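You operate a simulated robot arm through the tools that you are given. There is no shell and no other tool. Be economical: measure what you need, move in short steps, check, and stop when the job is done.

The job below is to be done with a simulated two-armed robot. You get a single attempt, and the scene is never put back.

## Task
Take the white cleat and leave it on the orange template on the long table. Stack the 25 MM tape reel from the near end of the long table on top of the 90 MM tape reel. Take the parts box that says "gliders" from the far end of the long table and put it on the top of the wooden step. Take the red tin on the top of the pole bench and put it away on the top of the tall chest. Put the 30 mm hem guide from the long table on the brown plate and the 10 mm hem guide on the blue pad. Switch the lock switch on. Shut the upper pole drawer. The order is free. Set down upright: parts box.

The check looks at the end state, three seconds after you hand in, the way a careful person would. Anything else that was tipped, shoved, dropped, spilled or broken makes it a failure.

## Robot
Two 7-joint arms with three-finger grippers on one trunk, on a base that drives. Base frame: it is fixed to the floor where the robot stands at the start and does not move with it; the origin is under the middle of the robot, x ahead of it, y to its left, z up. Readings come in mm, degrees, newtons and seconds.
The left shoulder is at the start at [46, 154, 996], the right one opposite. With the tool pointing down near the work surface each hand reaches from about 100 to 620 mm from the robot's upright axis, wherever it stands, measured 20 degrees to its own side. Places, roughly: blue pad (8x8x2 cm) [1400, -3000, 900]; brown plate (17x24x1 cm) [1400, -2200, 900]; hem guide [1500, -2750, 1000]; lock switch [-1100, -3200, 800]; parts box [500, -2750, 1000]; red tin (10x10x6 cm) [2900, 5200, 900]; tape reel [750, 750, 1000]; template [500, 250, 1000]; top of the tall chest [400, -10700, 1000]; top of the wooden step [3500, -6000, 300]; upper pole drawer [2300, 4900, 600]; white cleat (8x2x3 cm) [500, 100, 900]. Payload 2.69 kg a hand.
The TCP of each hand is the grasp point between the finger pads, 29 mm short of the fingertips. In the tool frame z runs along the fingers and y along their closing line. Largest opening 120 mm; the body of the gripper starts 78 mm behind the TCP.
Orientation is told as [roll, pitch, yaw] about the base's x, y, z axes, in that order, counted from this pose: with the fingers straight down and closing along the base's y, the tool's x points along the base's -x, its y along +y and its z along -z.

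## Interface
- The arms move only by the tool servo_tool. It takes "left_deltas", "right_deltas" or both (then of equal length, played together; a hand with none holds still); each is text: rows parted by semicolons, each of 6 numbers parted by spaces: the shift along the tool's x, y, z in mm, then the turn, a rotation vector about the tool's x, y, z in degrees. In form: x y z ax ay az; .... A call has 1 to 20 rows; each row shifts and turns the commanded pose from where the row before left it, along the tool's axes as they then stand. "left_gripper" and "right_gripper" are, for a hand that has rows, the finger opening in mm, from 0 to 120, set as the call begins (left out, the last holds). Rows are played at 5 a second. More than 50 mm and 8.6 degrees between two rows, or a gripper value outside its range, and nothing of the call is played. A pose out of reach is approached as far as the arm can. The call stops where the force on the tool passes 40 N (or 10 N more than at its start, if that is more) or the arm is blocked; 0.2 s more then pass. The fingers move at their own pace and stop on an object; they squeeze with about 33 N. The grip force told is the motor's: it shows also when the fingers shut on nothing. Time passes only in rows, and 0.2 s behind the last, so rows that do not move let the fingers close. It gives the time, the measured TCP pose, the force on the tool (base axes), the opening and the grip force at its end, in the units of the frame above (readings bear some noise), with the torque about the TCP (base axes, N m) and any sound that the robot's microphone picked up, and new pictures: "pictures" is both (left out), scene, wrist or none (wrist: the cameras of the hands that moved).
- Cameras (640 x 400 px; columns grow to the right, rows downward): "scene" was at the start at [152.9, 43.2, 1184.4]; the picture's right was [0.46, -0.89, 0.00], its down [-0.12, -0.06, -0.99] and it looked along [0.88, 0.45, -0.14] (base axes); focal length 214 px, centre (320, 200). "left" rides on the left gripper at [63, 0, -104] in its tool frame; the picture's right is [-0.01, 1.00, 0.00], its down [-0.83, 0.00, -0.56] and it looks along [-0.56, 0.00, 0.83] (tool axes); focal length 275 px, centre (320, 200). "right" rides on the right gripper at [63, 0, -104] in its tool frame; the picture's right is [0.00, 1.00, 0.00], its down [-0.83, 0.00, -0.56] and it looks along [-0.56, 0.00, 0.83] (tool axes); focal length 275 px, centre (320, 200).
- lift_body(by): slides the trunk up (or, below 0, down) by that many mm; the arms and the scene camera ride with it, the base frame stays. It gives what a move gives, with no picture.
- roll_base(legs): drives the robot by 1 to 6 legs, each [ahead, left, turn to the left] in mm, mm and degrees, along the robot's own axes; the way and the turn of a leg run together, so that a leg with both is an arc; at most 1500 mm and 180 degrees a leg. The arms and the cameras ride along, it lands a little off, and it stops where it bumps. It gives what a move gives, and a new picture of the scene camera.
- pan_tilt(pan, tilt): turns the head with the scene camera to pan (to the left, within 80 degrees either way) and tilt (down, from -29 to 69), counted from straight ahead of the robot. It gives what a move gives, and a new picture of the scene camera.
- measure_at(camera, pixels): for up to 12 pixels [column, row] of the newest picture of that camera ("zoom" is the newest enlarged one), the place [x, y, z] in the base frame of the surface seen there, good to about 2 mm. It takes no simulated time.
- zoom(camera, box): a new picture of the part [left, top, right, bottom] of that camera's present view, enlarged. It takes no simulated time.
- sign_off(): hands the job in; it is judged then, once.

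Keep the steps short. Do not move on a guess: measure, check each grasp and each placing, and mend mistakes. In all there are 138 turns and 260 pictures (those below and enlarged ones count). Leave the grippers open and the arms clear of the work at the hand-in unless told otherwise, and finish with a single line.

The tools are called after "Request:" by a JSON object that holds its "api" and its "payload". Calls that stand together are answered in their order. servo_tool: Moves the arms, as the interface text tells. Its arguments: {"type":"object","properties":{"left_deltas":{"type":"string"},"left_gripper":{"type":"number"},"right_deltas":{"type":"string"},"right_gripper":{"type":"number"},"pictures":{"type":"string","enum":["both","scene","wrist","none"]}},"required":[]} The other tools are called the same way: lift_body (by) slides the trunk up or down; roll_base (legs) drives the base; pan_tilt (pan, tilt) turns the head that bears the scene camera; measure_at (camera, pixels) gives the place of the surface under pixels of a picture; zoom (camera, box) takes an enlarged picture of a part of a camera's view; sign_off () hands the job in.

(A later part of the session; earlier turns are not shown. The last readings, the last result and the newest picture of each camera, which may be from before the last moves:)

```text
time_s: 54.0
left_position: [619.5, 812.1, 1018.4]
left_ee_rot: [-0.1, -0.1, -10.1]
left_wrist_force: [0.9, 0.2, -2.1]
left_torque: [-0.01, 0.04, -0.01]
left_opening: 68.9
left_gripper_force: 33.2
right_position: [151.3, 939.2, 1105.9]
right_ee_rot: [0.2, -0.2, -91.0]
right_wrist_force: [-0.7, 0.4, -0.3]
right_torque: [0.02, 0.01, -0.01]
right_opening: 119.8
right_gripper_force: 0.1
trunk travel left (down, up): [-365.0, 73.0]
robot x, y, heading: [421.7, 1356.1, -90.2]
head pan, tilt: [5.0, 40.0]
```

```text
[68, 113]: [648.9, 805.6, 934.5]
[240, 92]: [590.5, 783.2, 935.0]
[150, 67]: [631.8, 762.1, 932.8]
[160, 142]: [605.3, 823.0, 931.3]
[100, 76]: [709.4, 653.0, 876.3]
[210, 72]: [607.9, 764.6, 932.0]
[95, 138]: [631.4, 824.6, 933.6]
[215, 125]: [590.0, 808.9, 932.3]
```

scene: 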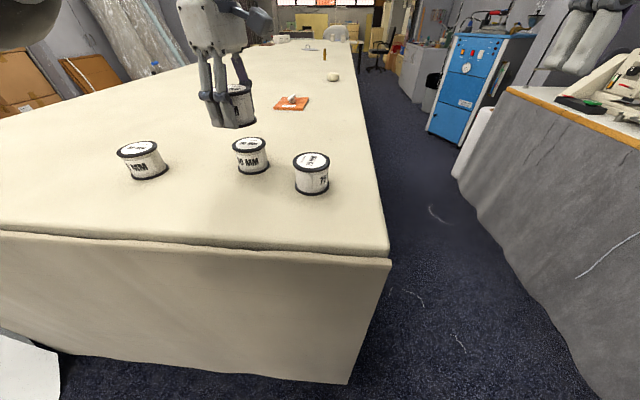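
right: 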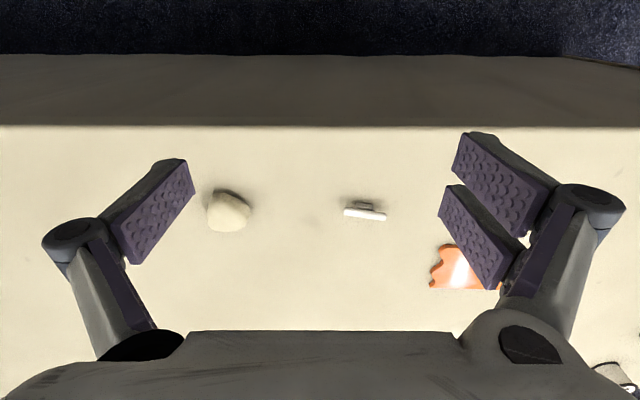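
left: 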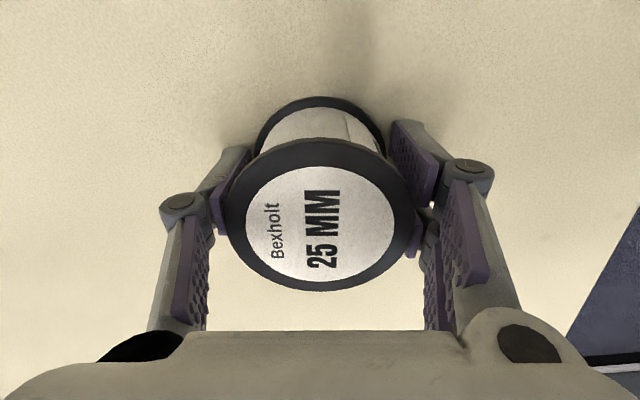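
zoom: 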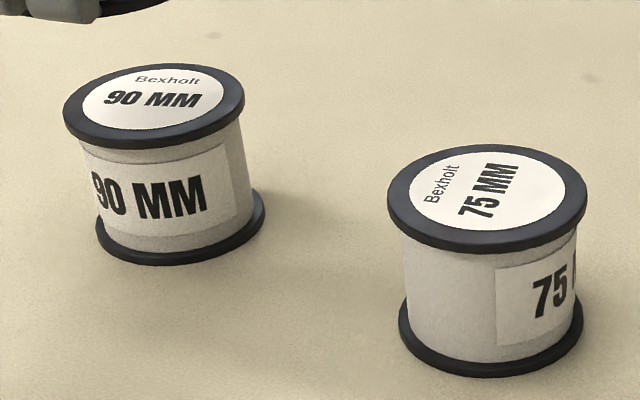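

The 90 MM reel's centre is (619.5,793.5). I'll shift −18.5 mm in y, lower to z≈971, and look.

Request:
{"api": "servo_tool", "payload": {"left_deltas": "-3.2 -18.2 0 0 0 0;0 0 16 0 0 0;0 0 16 0 0 0;0 0 15 0 0 0;0 0 0 0 0 0", "pictures": "both"}}

Request:
{"api": "zoom", "payload": {"camera": "scene", "box": [200, 70, 320, 190]}}

```text
time_s: 55.2
left_position: [620.7, 801.4, 972.3]
left_ee_rot: [0.0, -0.1, -10.0]
left_wrist_force: [-0.5, -0.4, -1.7]
left_torque: [-0.03, 0.02, 0.02]
left_opening: 68.7
left_gripper_force: 33.4
left hand out of reach, approached as far as the arm can: row 1
right_position: [151.7, 939.6, 1106.6]
right_ee_rot: [0.3, -0.3, -91.0]
right_wrist_force: [0.1, 0.4, 0.7]
right_torque: [0.01, -0.02, -0.01]
right_opening: 119.9
right_gripper_force: 0.1
trunk travel left (down, up): [-365.0, 73.0]
robot x, y, heading: [426.5, 1356.0, -90.1]
head pan, tilt: [5.0, 40.0]
```

scene: 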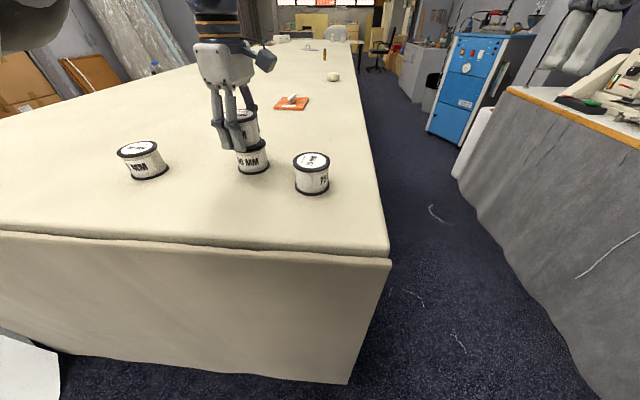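
left: 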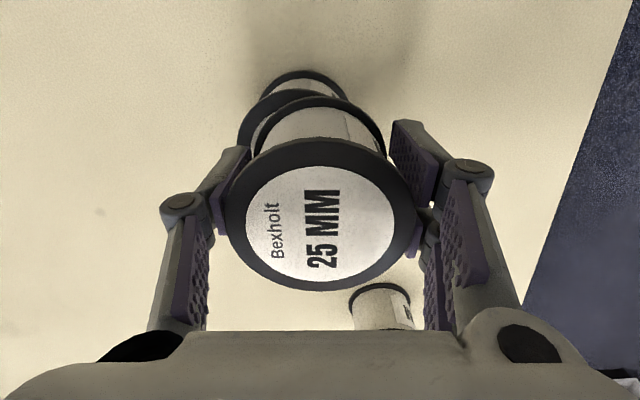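

```text
3.33 times, centred on (260, 130) of scene
```

zoom: 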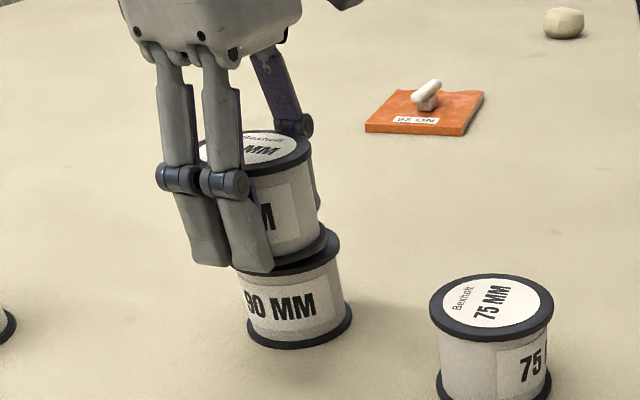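

It's 8 mm short in y; I'll shift the rest at this height.

Request:
{"api": "servo_tool", "payload": {"left_deltas": "-1 -4 0 0 0 0;0 -4 0 0 0 0;0 0 0 0 0 0", "pictures": "none"}}

Request:
{"api": "zoom", "payload": {"camera": "scene", "box": [200, 70, 320, 190]}}

```text
time_s: 56.0
left_position: [618.6, 794.5, 972.0]
left_ee_rot: [-0.1, -0.1, -10.0]
left_wrist_force: [-0.1, -0.3, -1.2]
left_torque: [-0.04, 0.01, 0.01]
left_opening: 68.9
left_gripper_force: 33.0
right_position: [152.2, 939.6, 1107.1]
right_ee_rot: [0.3, -0.3, -91.0]
right_wrist_force: [-0.1, -0.1, -0.1]
right_torque: [-0.01, 0.0, -0.04]
right_opening: 119.8
right_gripper_force: 0.0
trunk travel left (down, up): [-365.0, 73.0]
robot x, y, heading: [424.7, 1354.3, -90.0]
head pan, tilt: [5.0, 40.0]
```

```text
3.33 times, centred on (260, 130) of scene
```

zoom: 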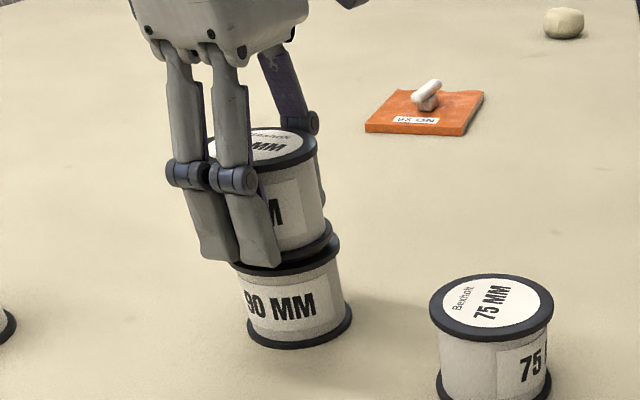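

The rims are aligned at the right edge. I'll lower in small steps until contact.

Request:
{"api": "servo_tool", "payload": {"left_deltas": "0 0 2 0 0 0;0 0 1 0 0 0;0 0 1 0 0 0;0 0 0.5 0 0 0;0 0 0 0 0 0", "pictures": "none"}}

```text
time_s: 57.2
left_position: [619.4, 794.6, 967.2]
left_ee_rot: [-0.1, -0.1, -10.1]
left_wrist_force: [0.7, 0.2, -2.1]
left_torque: [0.0, -0.01, -0.03]
left_opening: 68.7
left_gripper_force: 33.3
right_position: [151.5, 939.7, 1107.2]
right_ee_rot: [0.2, -0.3, -91.0]
right_wrist_force: [0.4, 0.7, 1.0]
right_torque: [0.01, -0.01, 0.02]
right_opening: 119.9
right_gripper_force: 0.1
trunk travel left (down, up): [-365.0, 73.0]
robot x, y, heading: [425.6, 1355.5, -90.1]
head pan, tilt: [5.0, 40.0]
```

Request:
{"api": "servo_tool", "payload": {"left_deltas": "0 0 0.7 0 0 0;0 0 0.7 0 0 0;0 0 0.6 0 0 0;0 0 0 0 0 0", "pictures": "none"}}

Request:
{"api": "zoom", "payload": {"camera": "scene", "box": [200, 70, 320, 190]}}

```text
time_s: 58.2
left_position: [619.3, 793.7, 965.6]
left_ee_rot: [-0.2, -0.1, -10.1]
left_wrist_force: [0.0, 0.0, -0.1]
left_torque: [-0.04, -0.02, -0.03]
left_opening: 68.6
left_gripper_force: 33.0
right_position: [151.0, 939.9, 1106.8]
right_ee_rot: [0.2, -0.3, -90.9]
right_wrist_force: [0.1, 0.0, -1.2]
right_torque: [-0.01, 0.0, 0.02]
right_opening: 120.0
right_gripper_force: 0.1
trunk travel left (down, up): [-365.0, 73.0]
robot x, y, heading: [428.4, 1353.4, -89.9]
head pan, tilt: [5.0, 40.0]
```

```text
3.33 times, centred on (260, 130) of scene
```

zoom: 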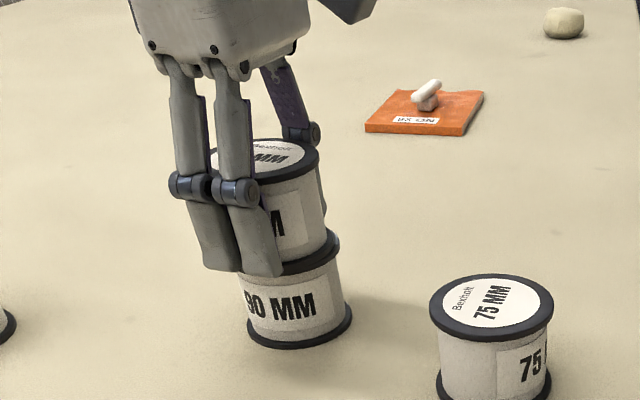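

The weight has gone off the hand, so the reel rests on the lower one. Opening and going straight up.

Request:
{"api": "servo_tool", "payload": {"left_deltas": "0 0 0 0 0 0;0 0 0 0 0 0;0 0 -20 0 0 0;0 0 -30 0 0 0;0 0 -30 0 0 0;0 0 -25 0 0 0", "left_gripper": 110, "pictures": "wrist"}}

Request:
{"api": "zoom", "payload": {"camera": "scene", "box": [200, 70, 320, 190]}}

```text
time_s: 59.6
left_position: [619.7, 808.3, 1030.5]
left_ee_rot: [-0.1, -0.1, -9.9]
left_wrist_force: [-1.0, 0.4, 1.0]
left_torque: [0.01, 0.02, -0.01]
left_opening: 110.1
left_gripper_force: 0.1
left hand out of reach, approached as far as the arm can: row 4, 5, 6
right_position: [152.2, 940.5, 1106.6]
right_ee_rot: [0.4, -0.2, -90.9]
right_wrist_force: [-0.2, -0.4, 0.8]
right_torque: [-0.02, -0.02, 0.01]
right_opening: 119.9
right_gripper_force: 0.0
trunk travel left (down, up): [-365.0, 73.0]
robot x, y, heading: [426.5, 1355.5, -90.0]
head pan, tilt: [5.0, 40.0]
```

left: 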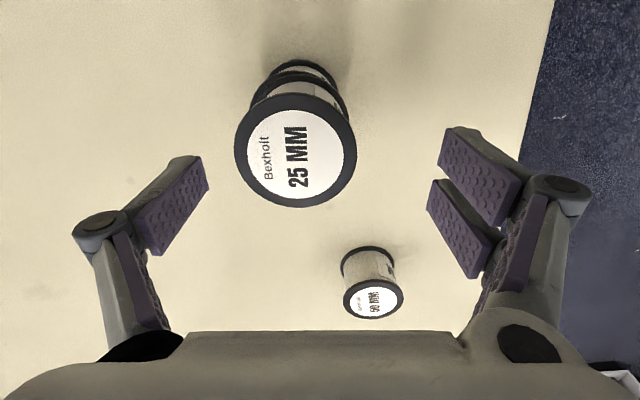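

```text
3.33 times, centred on (260, 130) of scene
```

zoom: 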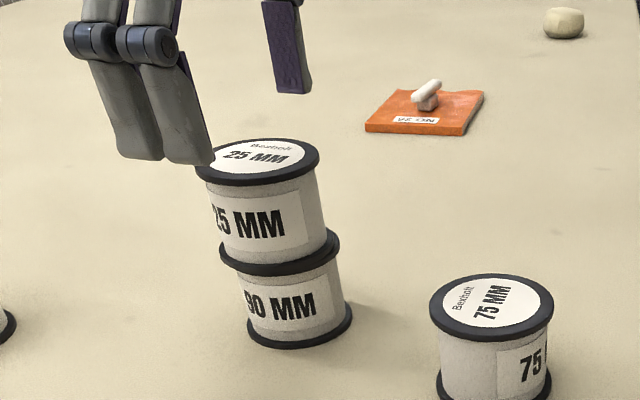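

The stack stands true. The fingertips are only 9 mm above it, so I'll raise the trunk before backing away and turning towards the pole bench.

Request:
{"api": "lift_body", "payload": {"by": 70}}

Request:
{"api": "roll_base", "payload": {"legs": [[-500, 0, 0], [0, 0, 147]]}}

Request:
{"api": "pan_tilt", "payload": {"pan": 0, "tilt": 10}}

```text
time_s: 60.7
left_position: [622.1, 871.4, 1229.6]
left_ee_rot: [-14.3, -2.6, -9.7]
left_wrist_force: [0.0, -0.7, -0.7]
left_torque: [0.06, 0.01, 0.02]
left_opening: 110.1
left_gripper_force: 0.0
right_position: [152.0, 938.6, 1175.4]
right_ee_rot: [0.4, -0.2, -90.9]
right_wrist_force: [0.0, 0.1, -0.6]
right_torque: [0.03, 0.0, 0.01]
right_opening: 119.9
right_gripper_force: 0.0
trunk travel left (down, up): [-435.0, 3.0]
robot x, y, heading: [425.4, 1351.6, -89.9]
head pan, tilt: [5.0, 40.0]
```

```text
time_s: 69.5
left_position: [551.5, 2352.6, 1231.6]
left_ee_rot: [-14.6, -2.7, 134.3]
left_wrist_force: [-0.9, 0.6, 1.0]
left_torque: [0.0, 0.0, 0.02]
left_opening: 109.8
left_gripper_force: 0.0
right_position: [892.2, 2021.8, 1177.7]
right_ee_rot: [0.3, -0.3, 53.1]
right_wrist_force: [-0.6, 0.1, 0.6]
right_torque: [-0.03, 0.0, 0.0]
right_opening: 120.2
right_gripper_force: 0.2
trunk travel left (down, up): [-435.0, 3.0]
robot x, y, heading: [429.6, 1848.9, 53.7]
head pan, tilt: [5.0, 40.0]
```

scene: 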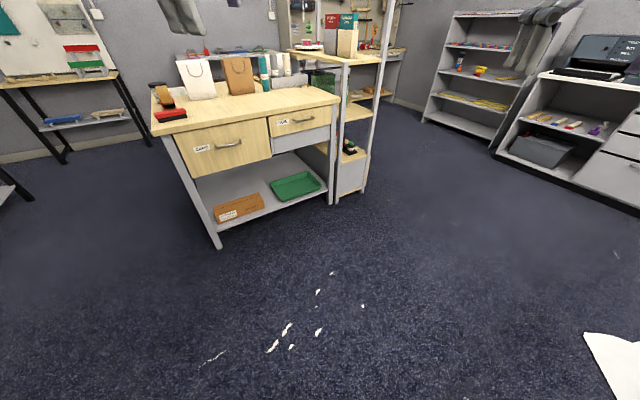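

```text
time_s: 70.5
left_position: [550.7, 2351.7, 1232.6]
left_ee_rot: [-14.4, -2.6, 134.4]
left_wrist_force: [0.4, 0.4, 0.6]
left_torque: [0.0, -0.01, -0.02]
left_opening: 109.8
left_gripper_force: 0.2
right_position: [893.2, 2021.8, 1176.6]
right_ee_rot: [0.2, -0.3, 52.9]
right_wrist_force: [0.0, -0.3, -0.4]
right_torque: [0.01, -0.01, -0.02]
right_opening: 120.3
right_gripper_force: 0.0
trunk travel left (down, up): [-435.0, 3.0]
robot x, y, heading: [429.4, 1847.9, 54.1]
head pan, tilt: [0.0, 10.0]
```

scene: 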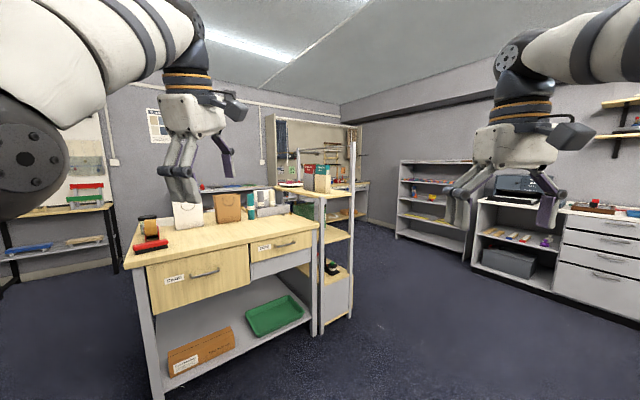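

I see a small wooden bench ahead with drawers. The pole bench must be further on near (2600,5000). I'll measure what's what.

Request:
{"api": "measure_at", "payload": {"camera": "scene", "pixels": [[200, 270], [290, 245], [150, 245], [200, 192], [240, 188], [330, 185], [420, 175], [310, 180], [335, 270], [520, 260], [60, 210]]}}

Request:
{"api": "zoom", "payload": {"camera": "scene", "box": [120, 110, 440, 310]}}

```text
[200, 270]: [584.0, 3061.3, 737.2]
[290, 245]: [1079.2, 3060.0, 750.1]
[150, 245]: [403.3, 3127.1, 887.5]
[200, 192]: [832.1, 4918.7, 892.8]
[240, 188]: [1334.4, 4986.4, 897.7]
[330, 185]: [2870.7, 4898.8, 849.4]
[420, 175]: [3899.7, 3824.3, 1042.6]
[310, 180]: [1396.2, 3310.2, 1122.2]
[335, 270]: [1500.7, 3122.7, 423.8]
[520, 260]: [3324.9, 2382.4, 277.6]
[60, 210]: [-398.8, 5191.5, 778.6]
```

```text
2.00 times, centred on (280, 210) of scene
```

zoom: 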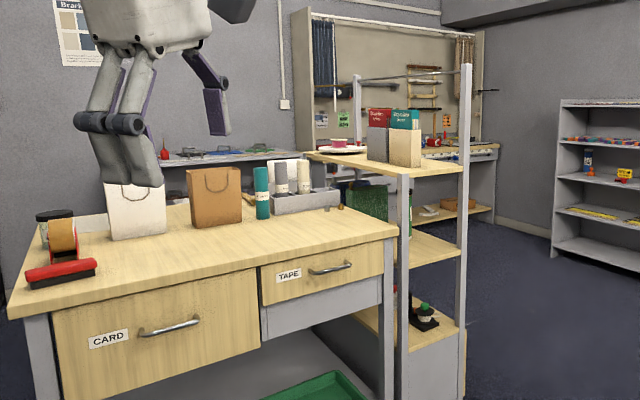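

The pole bench is at the back wall near (2300–3000, 5000). I'll go by a clear path east of the shelf to about (2400,3000), then face +y.

Request:
{"api": "roll_base", "payload": {"legs": [[0, 0, -24], [1400, 0, 0], [880, 0, 0], [0, 0, 60], [600, 0, 0]]}}

Request:
{"api": "pan_tilt", "payload": {"pan": 0, "tilt": 20}}

```text
time_s: 88.6
left_position: [2204.4, 4085.9, 1232.4]
left_ee_rot: [-14.6, -2.6, 170.3]
left_wrist_force: [-0.8, -0.1, -0.4]
left_torque: [-0.01, 0.01, 0.01]
left_opening: 109.9
left_gripper_force: 0.0
right_position: [2673.6, 4018.6, 1175.5]
right_ee_rot: [0.3, -0.3, 88.8]
right_wrist_force: [-0.3, 0.1, 0.1]
right_torque: [-0.05, -0.03, -0.03]
right_opening: 119.8
right_gripper_force: 0.1
trunk travel left (down, up): [-435.0, 3.0]
robot x, y, heading: [2395.1, 3603.5, 90.0]
head pan, tilt: [0.0, 10.0]
```

scene: 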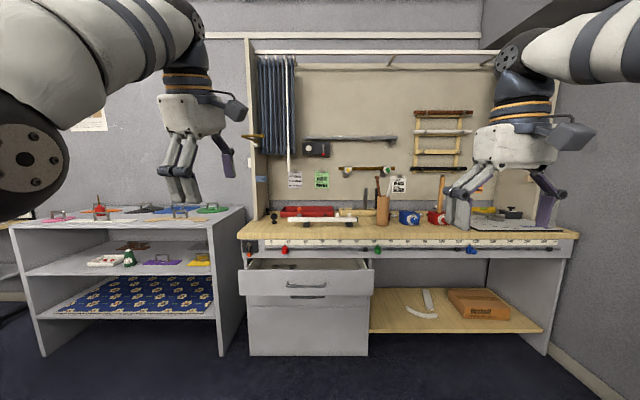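

```text
time_s: 89.3
left_position: [2202.5, 4085.9, 1232.3]
left_ee_rot: [-14.5, -2.6, 170.3]
left_wrist_force: [0.3, -0.8, 0.8]
left_torque: [0.0, 0.03, -0.01]
left_opening: 110.0
left_gripper_force: 0.0
right_position: [2673.3, 4019.1, 1177.3]
right_ee_rot: [0.3, -0.2, 88.9]
right_wrist_force: [0.0, -0.2, 0.3]
right_torque: [0.0, -0.03, -0.03]
right_opening: 120.0
right_gripper_force: 0.0
trunk travel left (down, up): [-435.0, 3.0]
robot x, y, heading: [2398.9, 3603.0, 90.0]
head pan, tilt: [0.0, 20.0]
```

scene: 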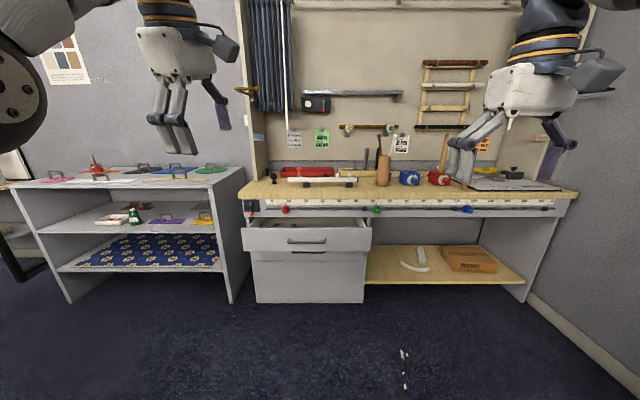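

Request:
{"api": "zoom", "payload": {"camera": "scene", "box": [370, 130, 490, 205]}}

Request:
{"api": "measure_at", "payload": {"camera": "scene", "pixels": [[437, 177], [430, 181], [410, 177], [384, 170], [306, 241], [306, 252], [260, 235], [350, 235], [247, 225], [262, 222], [353, 222], [400, 191]]}}

Request:
{"api": "zoom", "payload": {"camera": "scene", "box": [230, 180, 390, 310]}}

```text
5.33 times, centred on (430, 168) of scene
```

zoom: 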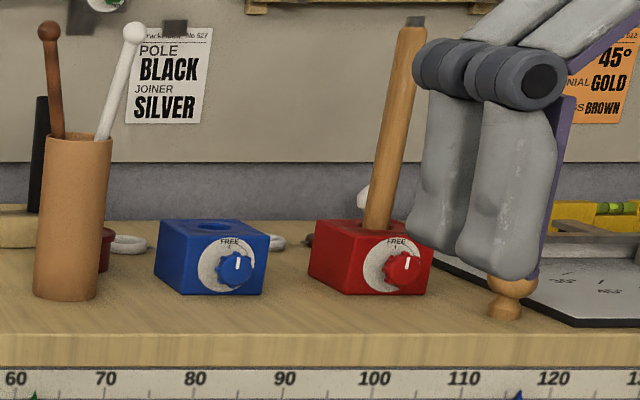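

```text
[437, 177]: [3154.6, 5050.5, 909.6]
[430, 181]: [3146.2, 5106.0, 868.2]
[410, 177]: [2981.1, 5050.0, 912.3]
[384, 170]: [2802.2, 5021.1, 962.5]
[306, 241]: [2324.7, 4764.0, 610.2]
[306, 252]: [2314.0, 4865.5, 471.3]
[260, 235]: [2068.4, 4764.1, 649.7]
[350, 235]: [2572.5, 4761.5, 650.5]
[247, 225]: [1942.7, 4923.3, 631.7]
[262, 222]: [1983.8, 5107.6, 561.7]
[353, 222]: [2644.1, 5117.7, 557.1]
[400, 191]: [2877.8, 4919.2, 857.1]
```

```text
3.08 times, centred on (310, 245) of scene
```

zoom: 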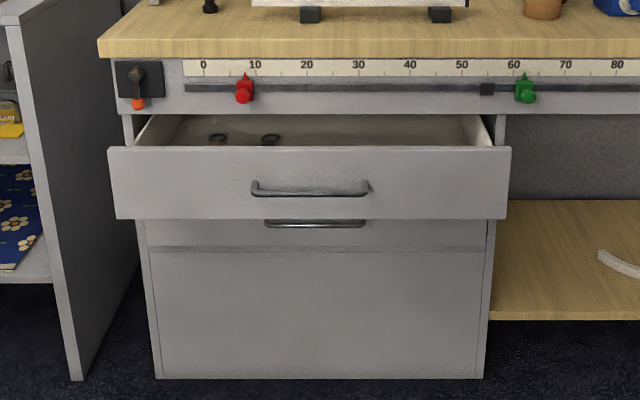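

The upper drawer stands about 100 mm open (front at y≈4764). The dark-red round tin peeks out behind the brown cylinder. I'm measuring the bench front, cabinet and tin.

Request:
{"api": "measure_at", "payload": {"camera": "scene", "pixels": [[390, 177], [391, 180], [230, 178], [225, 240], [320, 190], [320, 197], [300, 203], [300, 212], [306, 270], [400, 197], [289, 240], [325, 239]]}}

```text
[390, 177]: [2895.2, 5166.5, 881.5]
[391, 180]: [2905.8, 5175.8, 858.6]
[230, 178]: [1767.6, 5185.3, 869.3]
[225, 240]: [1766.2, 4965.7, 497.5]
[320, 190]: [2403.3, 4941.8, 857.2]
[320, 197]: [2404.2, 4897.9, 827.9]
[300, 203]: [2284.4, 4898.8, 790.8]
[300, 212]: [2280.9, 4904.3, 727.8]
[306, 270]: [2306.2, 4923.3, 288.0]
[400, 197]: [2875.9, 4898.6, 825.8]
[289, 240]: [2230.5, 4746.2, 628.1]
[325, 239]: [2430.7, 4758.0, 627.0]
```

The drawer front is at y≈4764 and should end near 4920 like the lower one, so it's about 155 mm open. I'll straighten and retract the left hand, tilt the right hand's fingers forward and close them for pushing.

Request:
{"api": "servo_tool", "payload": {"left_deltas": "0 0 20 -7.3 1.3 0;0 0 20 -7.3 1.3 0;6 33 20 0 0 0;6 33 20 0 0 0;6 33 20 0 0 0;6 33 0 0 0 0;6 33 0 0 0 0;6 33 0 0 0 0;0 0 0 0 0 0", "right_deltas": "0 0 0 0 -8 0;0 0 0 0 -8 0;0 0 0 0 -8 0;0 0 0 0 -8 0;0 0 0 0 -8 0;0 0 0 0 -8 0;0 0 0 0 -8 0;0 0 0 0 -8 0;0 0 0 0 0 0", "right_gripper": 0, "pictures": "scene"}}

```text
time_s: 91.3
left_position: [2148.5, 3966.9, 1141.7]
left_ee_rot: [-3.9, -0.6, 169.9]
left_wrist_force: [0.1, -0.2, -1.1]
left_torque: [-0.02, -0.01, 0.01]
left_opening: 109.8
left_gripper_force: 0.1
left hand out of reach, approached as far as the arm can: row 1, 2, 5, 6, 7, 8
right_position: [2673.8, 4018.0, 1177.8]
right_ee_rot: [0.7, -64.5, 88.4]
right_wrist_force: [0.4, -0.4, -0.4]
right_torque: [0.07, 0.01, 0.02]
right_opening: 0.0
right_gripper_force: 28.1
trunk travel left (down, up): [-435.0, 3.0]
robot x, y, heading: [2396.6, 3604.0, 90.1]
head pan, tilt: [0.0, 20.0]
```

scene: 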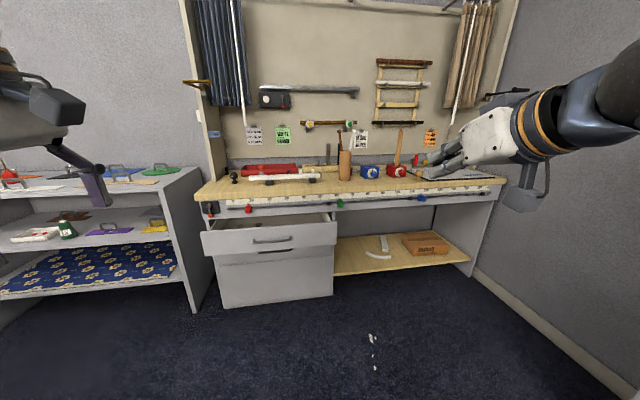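

The scene view shifted, as if an arm nudges the head. I'll re-command the head to check.

Request:
{"api": "pan_tilt", "payload": {"pan": -5, "tilt": 25}}

Request:
{"api": "measure_at", "payload": {"camera": "scene", "pixels": [[306, 241], [320, 190]]}}

```text
time_s: 92.0
left_position: [2149.0, 3966.6, 1139.8]
left_ee_rot: [-3.5, -0.6, 169.9]
left_wrist_force: [-0.3, 0.5, 0.1]
left_torque: [0.0, 0.02, -0.03]
left_opening: 109.9
left_gripper_force: 0.1
right_position: [2672.7, 4019.6, 1175.7]
right_ee_rot: [0.6, -64.2, 88.5]
right_wrist_force: [0.8, -0.1, 0.0]
right_torque: [-0.03, 0.0, 0.01]
right_opening: 0.0
right_gripper_force: 28.8
trunk travel left (down, up): [-435.0, 3.0]
robot x, y, heading: [2394.9, 3607.6, 90.2]
head pan, tilt: [-5.0, 25.0]
```

scene: 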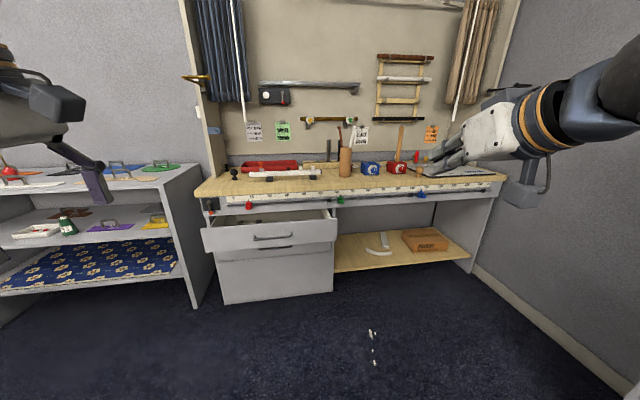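

```text
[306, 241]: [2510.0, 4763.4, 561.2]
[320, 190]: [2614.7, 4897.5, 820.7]
```

Request:
{"api": "servo_tool", "payload": {"left_deltas": "-7 -40 0 0 0 0;-7 -40 0 0 0 0;0 0 0 0 0 0", "pictures": "scene"}}

```text
time_s: 92.8
left_position: [2148.4, 4046.5, 1145.7]
left_ee_rot: [-3.9, -0.8, 169.9]
left_wrist_force: [-0.1, -0.2, -1.2]
left_torque: [0.01, -0.02, -0.01]
left_opening: 110.0
left_gripper_force: 0.2
right_position: [2674.3, 4017.6, 1177.2]
right_ee_rot: [0.6, -64.3, 88.3]
right_wrist_force: [-0.3, 0.9, -0.1]
right_torque: [-0.01, -0.02, 0.0]
right_opening: 0.0
right_gripper_force: 29.3
trunk travel left (down, up): [-435.0, 3.0]
robot x, y, heading: [2395.0, 3604.7, 90.1]
head pan, tilt: [-5.0, 25.0]
```

scene: 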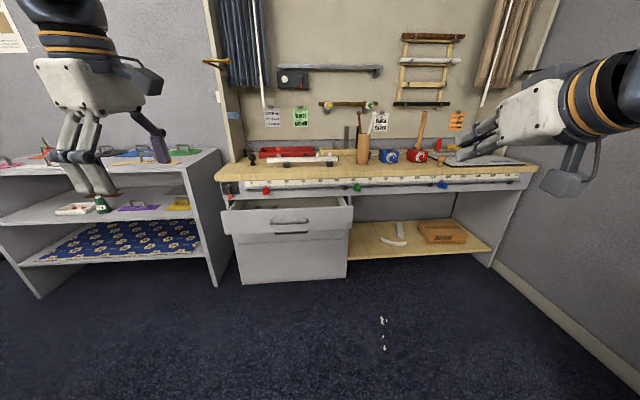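

The left elbow was against the head and is free now. Next I'm lowering the trunk 300 mm, and checking where the left cabinet's front is.

Request:
{"api": "measure_at", "payload": {"camera": "scene", "pixels": [[216, 280], [190, 200], [210, 160], [100, 262], [290, 222], [290, 208], [290, 230], [240, 220], [345, 218]]}}

Request:
{"api": "lift_body", "payload": {"by": -300}}

Request:
{"api": "servo_tool", "payload": {"right_deltas": "26 16 36 0 0 0;26 16 36 0 0 0;26 16 36 0 0 0;26 16 36 0 0 0;26 16 36 0 0 0;26 16 36 0 0 0;26 16 36 0 0 0;24 16 36 0 0 0;0 0 0 0 0 0", "pictures": "scene"}}

```text
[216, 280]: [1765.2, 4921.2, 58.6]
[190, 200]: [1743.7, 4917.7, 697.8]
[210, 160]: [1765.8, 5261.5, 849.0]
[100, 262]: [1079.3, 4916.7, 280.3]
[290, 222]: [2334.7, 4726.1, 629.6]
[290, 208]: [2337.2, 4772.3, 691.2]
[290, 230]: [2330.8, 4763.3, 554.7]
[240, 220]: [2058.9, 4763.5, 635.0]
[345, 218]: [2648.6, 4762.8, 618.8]
```

```text
time_s: 95.8
left_position: [2149.1, 4105.6, 682.6]
left_ee_rot: [17.9, 3.0, 170.4]
left_wrist_force: [1.2, 0.3, -0.3]
left_torque: [0.01, -0.01, 0.01]
left_opening: 110.0
left_gripper_force: 0.1
right_position: [2673.9, 4018.4, 877.0]
right_ee_rot: [0.6, -64.4, 88.4]
right_wrist_force: [0.6, 0.0, -0.3]
right_torque: [0.01, -0.03, -0.02]
right_opening: 0.0
right_gripper_force: 28.5
trunk travel left (down, up): [-135.0, 303.0]
robot x, y, heading: [2398.0, 3602.4, 90.1]
head pan, tilt: [-5.0, 25.0]
```

```text
time_s: 97.8
left_position: [2149.6, 4106.0, 681.1]
left_ee_rot: [17.9, 3.0, 170.4]
left_wrist_force: [-0.4, 0.2, 0.2]
left_torque: [-0.03, -0.01, 0.0]
left_opening: 110.2
left_gripper_force: 0.1
right_position: [2550.3, 4208.6, 580.9]
right_ee_rot: [0.7, -64.3, 88.4]
right_wrist_force: [0.1, -0.4, 0.1]
right_torque: [0.0, 0.02, -0.02]
right_opening: 0.0
right_gripper_force: 28.7
right hand out of reach, approached as far as the arm can: row 1, 2, 3
trunk travel left (down, up): [-135.0, 303.0]
robot x, y, heading: [2399.2, 3606.5, 89.8]
head pan, tilt: [-5.0, 25.0]
```

scene: 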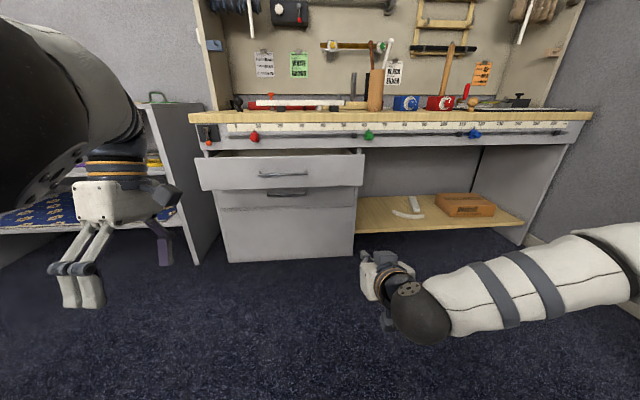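

The right fist is at z≈581, ahead of the robot. I'll line up with the drawer's centre (x≈2345) and drive to just before contact.

Request:
{"api": "roll_base", "payload": {"legs": [[0, 205, 0], [480, 0, 0]]}}

```text
time_s: 102.5
left_position: [1939.9, 4583.9, 682.4]
left_ee_rot: [18.0, 2.9, 170.3]
left_wrist_force: [0.2, 0.1, -0.1]
left_torque: [-0.01, -0.02, -0.01]
left_opening: 109.9
left_gripper_force: 0.1
right_position: [2340.5, 4684.1, 581.3]
right_ee_rot: [0.5, -64.3, 88.4]
right_wrist_force: [0.2, 0.3, 0.2]
right_torque: [-0.02, -0.06, 0.0]
right_opening: 0.1
right_gripper_force: 28.9
trunk travel left (down, up): [-135.0, 303.0]
robot x, y, heading: [2185.5, 4079.8, 89.6]
head pan, tilt: [-5.0, 25.0]
```

scene: 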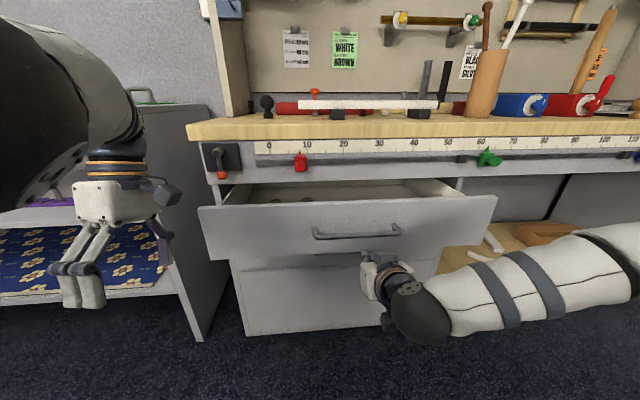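

I'll raise the fist 15 mm, then drive ahead to push the drawer in steps.

Request:
{"api": "servo_tool", "payload": {"right_deltas": "-13.5 0 -6.5 0 0 0;0 0 0 0 0 0", "pictures": "none"}}

Request:
{"api": "roll_base", "payload": {"legs": [[120, 0, 0]]}}

```text
time_s: 103.1
left_position: [1940.8, 4582.1, 681.7]
left_ee_rot: [18.0, 3.0, 170.3]
left_wrist_force: [0.8, -0.2, 0.0]
left_torque: [-0.01, -0.01, -0.05]
left_opening: 110.1
left_gripper_force: 0.1
right_position: [2341.2, 4684.8, 598.4]
right_ee_rot: [0.6, -64.3, 88.3]
right_wrist_force: [-0.1, 0.5, -0.1]
right_torque: [0.01, -0.04, -0.07]
right_opening: 0.3
right_gripper_force: 28.7
trunk travel left (down, up): [-135.0, 303.0]
robot x, y, heading: [2188.7, 4080.6, 90.1]
head pan, tilt: [-5.0, 25.0]
```

```text
time_s: 104.3
left_position: [1941.5, 4704.3, 683.0]
left_ee_rot: [18.0, 3.0, 170.3]
left_wrist_force: [0.2, -0.3, -0.7]
left_torque: [0.01, 0.01, -0.01]
left_opening: 109.8
left_gripper_force: 0.1
right_position: [2340.6, 4804.9, 597.6]
right_ee_rot: [0.5, -64.4, 88.2]
right_wrist_force: [0.3, 0.1, -0.6]
right_torque: [0.0, -0.02, -0.01]
right_opening: 0.0
right_gripper_force: 28.9
trunk travel left (down, up): [-135.0, 303.0]
robot x, y, heading: [2193.2, 4200.5, 90.1]
head pan, tilt: [-5.0, 25.0]
```

scene: 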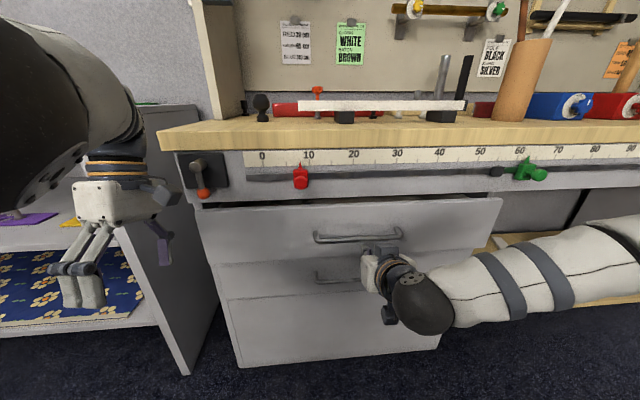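

Request:
{"api": "roll_base", "payload": {"legs": [[75, 0, 0]]}}

Request:
{"api": "measure_at", "payload": {"camera": "scene", "pixels": [[250, 228], [450, 220], [350, 330], [250, 190], [230, 260], [230, 310]]}}

```text
time_s: 105.4
left_position: [1941.1, 4773.4, 681.0]
left_ee_rot: [18.0, 3.1, 170.2]
left_wrist_force: [0.2, -0.5, 0.2]
left_torque: [-0.01, -0.03, 0.03]
left_opening: 110.0
left_gripper_force: 0.0
right_position: [2340.2, 4870.6, 593.5]
right_ee_rot: [0.5, -63.6, 88.4]
right_wrist_force: [-0.2, -0.3, 0.0]
right_torque: [0.01, 0.0, -0.02]
right_opening: 0.0
right_gripper_force: 28.2
trunk travel left (down, up): [-135.0, 303.0]
robot x, y, heading: [2187.4, 4272.9, 89.6]
head pan, tilt: [-5.0, 25.0]
stopped in leg 1: the force on the tool passed its limit at 103 N (the readings are from after the stop); the commanded pose is now the measured one
```

scene: 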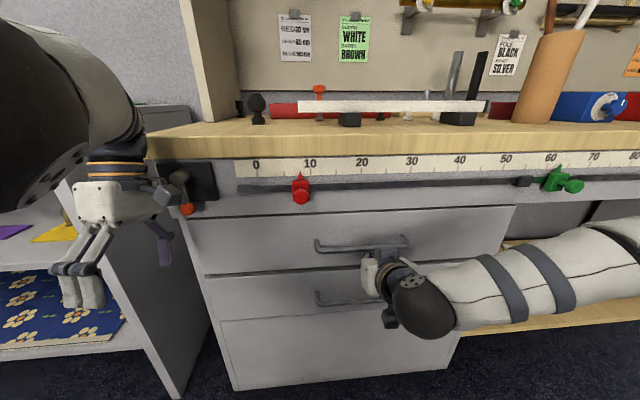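

```text
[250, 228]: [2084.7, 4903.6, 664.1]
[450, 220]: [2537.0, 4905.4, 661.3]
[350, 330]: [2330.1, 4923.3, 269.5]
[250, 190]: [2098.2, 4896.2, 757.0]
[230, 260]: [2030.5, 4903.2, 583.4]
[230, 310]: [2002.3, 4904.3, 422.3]
```

The drawer front is now at 4904, flush with the drawer below it and the apron, so it's shut. I'll back off straight.

Request:
{"api": "roll_base", "payload": {"legs": [[-450, 0, 0]]}}

Request:
{"api": "zoom", "payload": {"camera": "scene", "box": [160, 60, 480, 280]}}

```text
time_s: 108.2
left_position: [1942.4, 4322.8, 681.5]
left_ee_rot: [18.1, 3.1, 169.7]
left_wrist_force: [-0.9, -0.7, 0.7]
left_torque: [-0.01, -0.02, 0.02]
left_opening: 110.1
left_gripper_force: 0.1
right_position: [2342.6, 4417.1, 592.3]
right_ee_rot: [0.5, -63.6, 87.9]
right_wrist_force: [-0.9, 0.0, 0.5]
right_torque: [0.02, -0.05, 0.01]
right_opening: 0.0
right_gripper_force: 28.5
trunk travel left (down, up): [-135.0, 303.0]
robot x, y, heading: [2182.9, 3818.2, 89.3]
head pan, tilt: [-5.0, 25.0]
```

scene: 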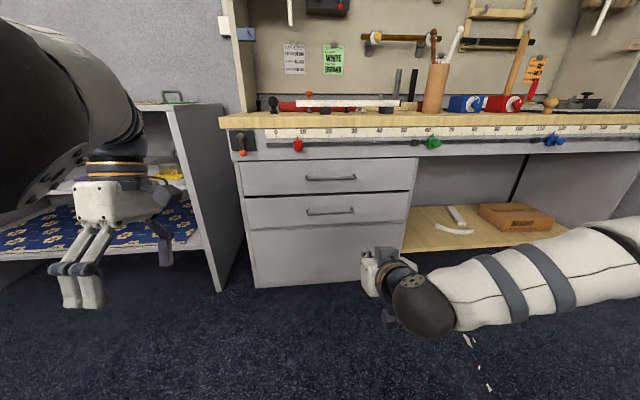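

```text
1.82 times, centred on (320, 170) of scene
```

zoom: 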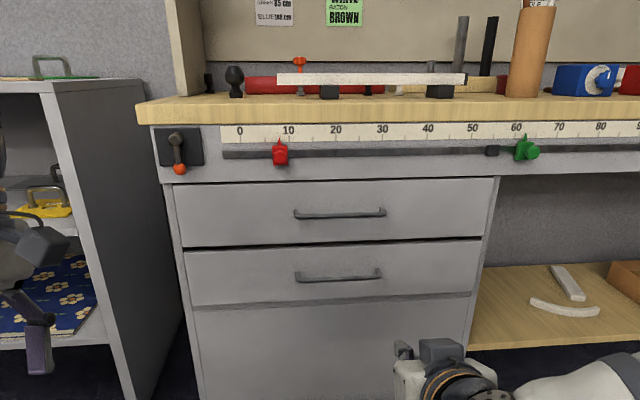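

The drawer is shut. Next is the tin at about (2895,5175). I'll raise the trunk, straighten both hands and lift them above bench level.

Request:
{"api": "lift_body", "payload": {"by": 260}}

Request:
{"api": "servo_tool", "payload": {"left_deltas": "0 0 0 6 -1 0;0 0 0 6 -1 0;0 0 0 6 -1 0;0 0 -30 0 0 0;0 0 -30 0 0 0;0 0 -30 0 0 0;0 0 -30 0 0 0;0 0 -30 0 0 0;0 0 -20 0 0 0;0 0 0 0 0 0;0 0 0 0 0 0;0 0 0 0 0 0;0 0 0 0 0 0;0 0 0 0 0 0;0 0 0 0 0 0", "right_deltas": "0 0 0 0 8 0;0 0 0 0 8 0;0 0 0 0 8 0;0 0 0 0 8 0;0 0 0 0 8 0;0 0 0 0 8 0;0 0 0 0 8 0;0 0 0 0 7.6 0;0 0 -40 0 0 0;0 0 -40 0 0 0;0 0 -40 0 0 0;0 0 -40 0 0 0;0 0 -40 0 0 0;0 0 -40 0 0 0;0 0 0 0 0 0", "right_gripper": 120, "pictures": "scene"}}

```text
time_s: 110.8
left_position: [1942.7, 4322.3, 940.9]
left_ee_rot: [18.1, 3.0, 169.6]
left_wrist_force: [0.4, 0.3, 0.4]
left_torque: [-0.01, -0.02, -0.01]
left_opening: 110.1
left_gripper_force: 0.0
right_position: [2342.1, 4416.4, 852.2]
right_ee_rot: [0.4, -63.5, 87.8]
right_wrist_force: [0.7, -0.2, -1.0]
right_torque: [0.0, 0.01, 0.0]
right_opening: 0.0
right_gripper_force: 28.5
trunk travel left (down, up): [-395.0, 43.0]
robot x, y, heading: [2187.3, 3823.3, 89.3]
head pan, tilt: [-5.0, 25.0]
```

```text
time_s: 114.0
left_position: [1941.7, 4323.5, 1110.5]
left_ee_rot: [0.0, 0.1, 169.3]
left_wrist_force: [-0.5, -0.5, -0.6]
left_torque: [-0.02, -0.02, 0.03]
left_opening: 110.1
left_gripper_force: 0.1
right_position: [2336.6, 4344.9, 1067.6]
right_ee_rot: [0.1, 0.0, 88.3]
right_wrist_force: [-0.1, 0.2, 0.1]
right_torque: [-0.02, 0.03, 0.01]
right_opening: 119.8
right_gripper_force: 0.0
right hand out of reach, approached as far as the arm can: row 8, 9, 10, 11, 12, 13, 14
trunk travel left (down, up): [-395.0, 43.0]
robot x, y, heading: [2187.8, 3814.6, 89.5]
head pan, tilt: [-5.0, 25.0]
```

scene: 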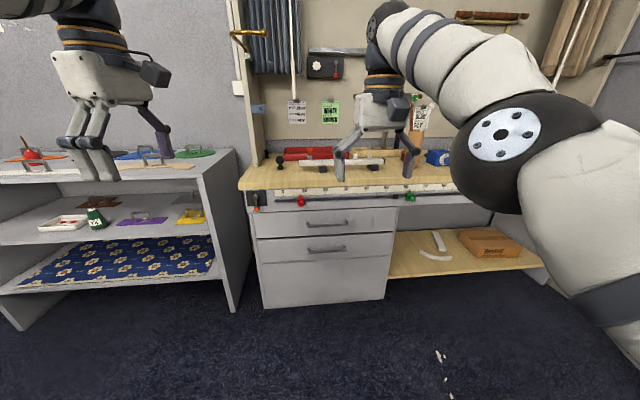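

I'll drive closer, in front of the tin, and measure the cup's sticks and the neighbours.

Request:
{"api": "roll_base", "payload": {"legs": [[0, -640, 0], [350, 0, 0.5]]}}

Request:
{"api": "pan_tilt", "payload": {"pan": 0, "tilt": 22}}

```text
time_s: 121.3
left_position: [2582.0, 4666.7, 1111.5]
left_ee_rot: [0.1, 0.1, 169.9]
left_wrist_force: [-0.3, -0.5, -1.7]
left_torque: [-0.02, -0.01, 0.02]
left_opening: 110.1
left_gripper_force: 0.1
right_position: [2978.4, 4692.8, 1068.2]
right_ee_rot: [0.2, -0.1, 89.1]
right_wrist_force: [-0.8, 0.5, 0.1]
right_torque: [-0.05, 0.0, -0.02]
right_opening: 120.2
right_gripper_force: 0.1
trunk travel left (down, up): [-395.0, 43.0]
robot x, y, heading: [2833.2, 4163.1, 89.9]
head pan, tilt: [-5.0, 25.0]
```

scene: 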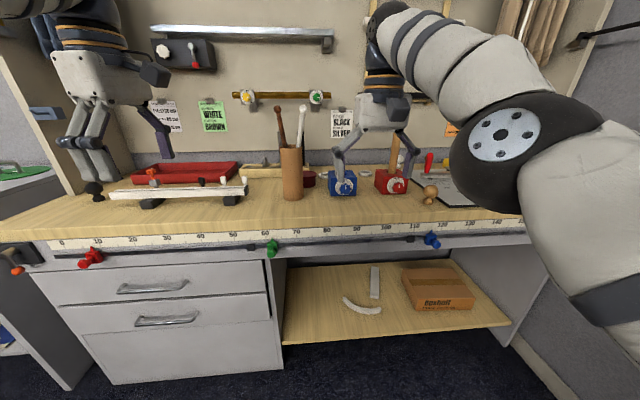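

```text
time_s: 122.0
left_position: [2582.5, 4665.6, 1111.0]
left_ee_rot: [0.0, 0.1, 169.9]
left_wrist_force: [0.0, -0.4, 0.4]
left_torque: [0.0, 0.02, 0.03]
left_opening: 110.0
left_gripper_force: 0.1
right_position: [2978.1, 4691.6, 1068.6]
right_ee_rot: [0.1, 0.0, 89.1]
right_wrist_force: [0.5, 0.0, -0.1]
right_torque: [-0.01, -0.01, 0.01]
right_opening: 120.1
right_gripper_force: 0.0
trunk travel left (down, up): [-395.0, 43.0]
robot x, y, heading: [2830.7, 4166.4, 90.1]
head pan, tilt: [0.0, 22.0]
```

scene: 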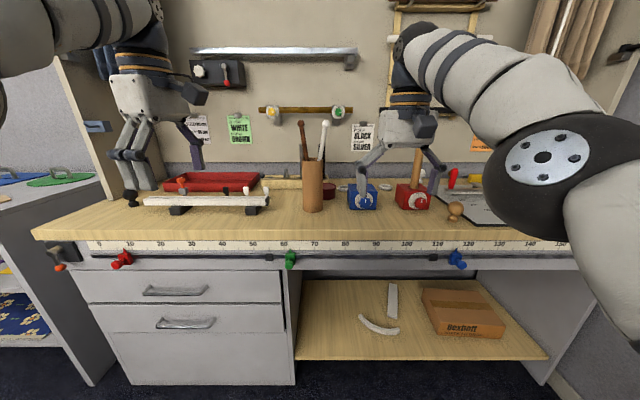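

Request:
{"api": "zoom", "payload": {"camera": "scene", "box": [280, 100, 460, 220]}}

Request:
{"api": "measure_at", "payload": {"camera": "scene", "pixels": [[330, 186], [334, 190], [329, 196], [302, 123], [325, 123], [322, 145], [312, 180], [362, 190], [414, 190], [417, 165], [342, 112], [346, 183]]}}

```text
3.33 times, centred on (370, 160) of scene
```

zoom: 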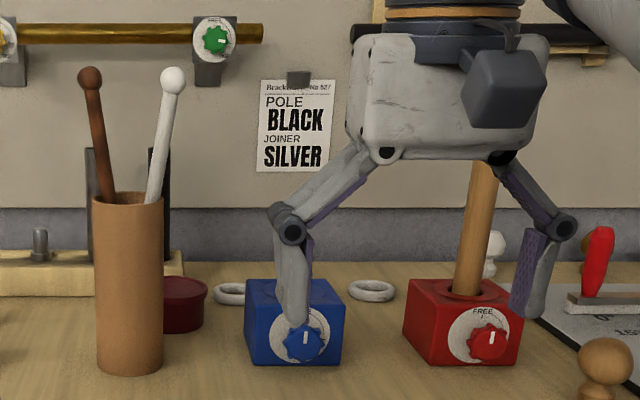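

```text
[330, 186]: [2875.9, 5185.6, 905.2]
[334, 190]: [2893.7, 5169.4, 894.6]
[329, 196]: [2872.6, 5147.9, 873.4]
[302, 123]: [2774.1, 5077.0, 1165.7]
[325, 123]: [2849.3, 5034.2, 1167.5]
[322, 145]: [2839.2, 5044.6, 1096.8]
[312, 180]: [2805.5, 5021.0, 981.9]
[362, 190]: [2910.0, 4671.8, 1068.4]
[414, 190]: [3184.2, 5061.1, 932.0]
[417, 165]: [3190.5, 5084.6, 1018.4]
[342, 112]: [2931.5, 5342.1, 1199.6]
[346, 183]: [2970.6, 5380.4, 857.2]
```

The stick tips reach z≈1168 right in front of the tin, so the hand must enter from the right at x≈2990, behind the cup, then slide left. I'll prepare the hands first: right lower and to the right, left back by 60 mm.

Request:
{"api": "servo_tool", "payload": {"left_deltas": "5 30 0 0 0 0;5 30 0 0 0 0;0 0 0 0 0 0", "right_deltas": "0 -22 34 0 0 0;0 -22 34 0 0 0;0 0 0 0 0 0", "pictures": "none"}}

Request:
{"api": "roll_base", "payload": {"legs": [[0, 31, 0], [300, 0, 0]]}}

```text
time_s: 122.8
left_position: [2580.4, 4604.0, 1110.4]
left_ee_rot: [-0.1, 0.2, 170.0]
left_wrist_force: [0.6, 0.1, -0.7]
left_torque: [-0.01, -0.04, 0.01]
left_opening: 110.1
left_gripper_force: 0.0
right_position: [3020.7, 4720.1, 1012.9]
right_ee_rot: [0.3, 0.1, 89.1]
right_wrist_force: [-0.3, 0.3, 0.7]
right_torque: [0.03, -0.02, -0.04]
right_opening: 119.9
right_gripper_force: 0.1
right hand out of reach, approached as far as the arm can: row 1, 2
trunk travel left (down, up): [-395.0, 43.0]
robot x, y, heading: [2831.6, 4164.1, 90.1]
head pan, tilt: [0.0, 22.0]
```

```text
time_s: 125.3
left_position: [2548.3, 4902.4, 1110.8]
left_ee_rot: [0.0, 0.2, 170.2]
left_wrist_force: [0.0, 0.0, 0.1]
left_torque: [-0.05, 0.02, 0.02]
left_opening: 110.1
left_gripper_force: 0.1
right_position: [2987.4, 5019.1, 1012.1]
right_ee_rot: [0.3, 0.3, 89.3]
right_wrist_force: [0.4, 0.9, -0.1]
right_torque: [0.0, 0.01, -0.01]
right_opening: 120.0
right_gripper_force: 0.0
trunk travel left (down, up): [-395.0, 43.0]
robot x, y, heading: [2803.3, 4461.5, 90.2]
head pan, tilt: [0.0, 22.0]
```

scene: 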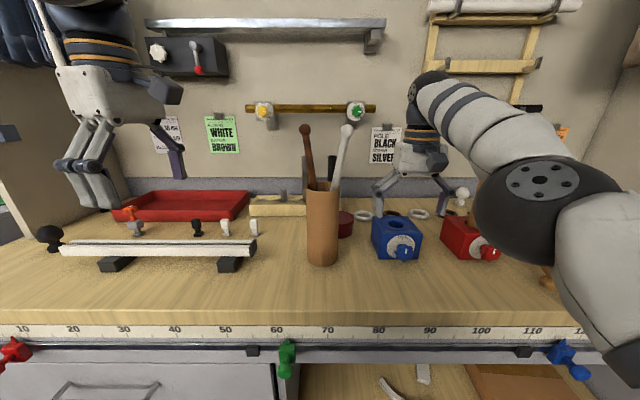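

Request:
{"api": "zoom", "payload": {"camera": "scene", "box": [290, 110, 530, 280]}}

Request:
{"api": "measure_at", "payload": {"camera": "scene", "pixels": [[345, 213], [350, 214], [343, 230], [350, 228], [347, 236], [338, 236], [354, 220], [349, 130], [342, 180], [306, 128], [355, 103], [460, 190]]}}

```text
2.35 times, centred on (410, 195) of scene
```

zoom: 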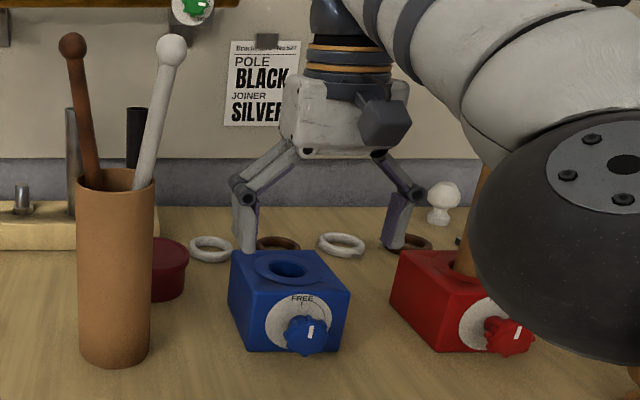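

```text
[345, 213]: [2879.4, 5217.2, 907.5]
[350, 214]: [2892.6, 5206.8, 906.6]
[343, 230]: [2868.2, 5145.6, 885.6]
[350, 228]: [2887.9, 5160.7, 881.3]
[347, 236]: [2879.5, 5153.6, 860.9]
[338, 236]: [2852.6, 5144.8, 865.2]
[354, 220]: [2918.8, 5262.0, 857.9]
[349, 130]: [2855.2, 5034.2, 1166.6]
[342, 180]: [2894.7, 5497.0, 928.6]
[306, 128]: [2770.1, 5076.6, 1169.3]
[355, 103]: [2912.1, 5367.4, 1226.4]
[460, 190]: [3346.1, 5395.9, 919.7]
```

Request:
{"api": "measure_at", "payload": {"camera": "zoom", "pixels": [[20, 240], [60, 215], [170, 225], [160, 215], [192, 250], [210, 240], [230, 250], [70, 140], [135, 130], [50, 245], [190, 238], [290, 238]]}}

```text
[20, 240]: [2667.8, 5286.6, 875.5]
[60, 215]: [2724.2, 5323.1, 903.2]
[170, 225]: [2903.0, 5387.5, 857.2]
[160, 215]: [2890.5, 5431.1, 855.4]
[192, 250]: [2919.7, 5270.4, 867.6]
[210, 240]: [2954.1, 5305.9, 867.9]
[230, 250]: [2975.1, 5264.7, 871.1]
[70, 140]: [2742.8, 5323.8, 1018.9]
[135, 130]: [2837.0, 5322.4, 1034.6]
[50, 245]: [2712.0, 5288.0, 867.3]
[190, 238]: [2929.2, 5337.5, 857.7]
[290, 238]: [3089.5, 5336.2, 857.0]
```

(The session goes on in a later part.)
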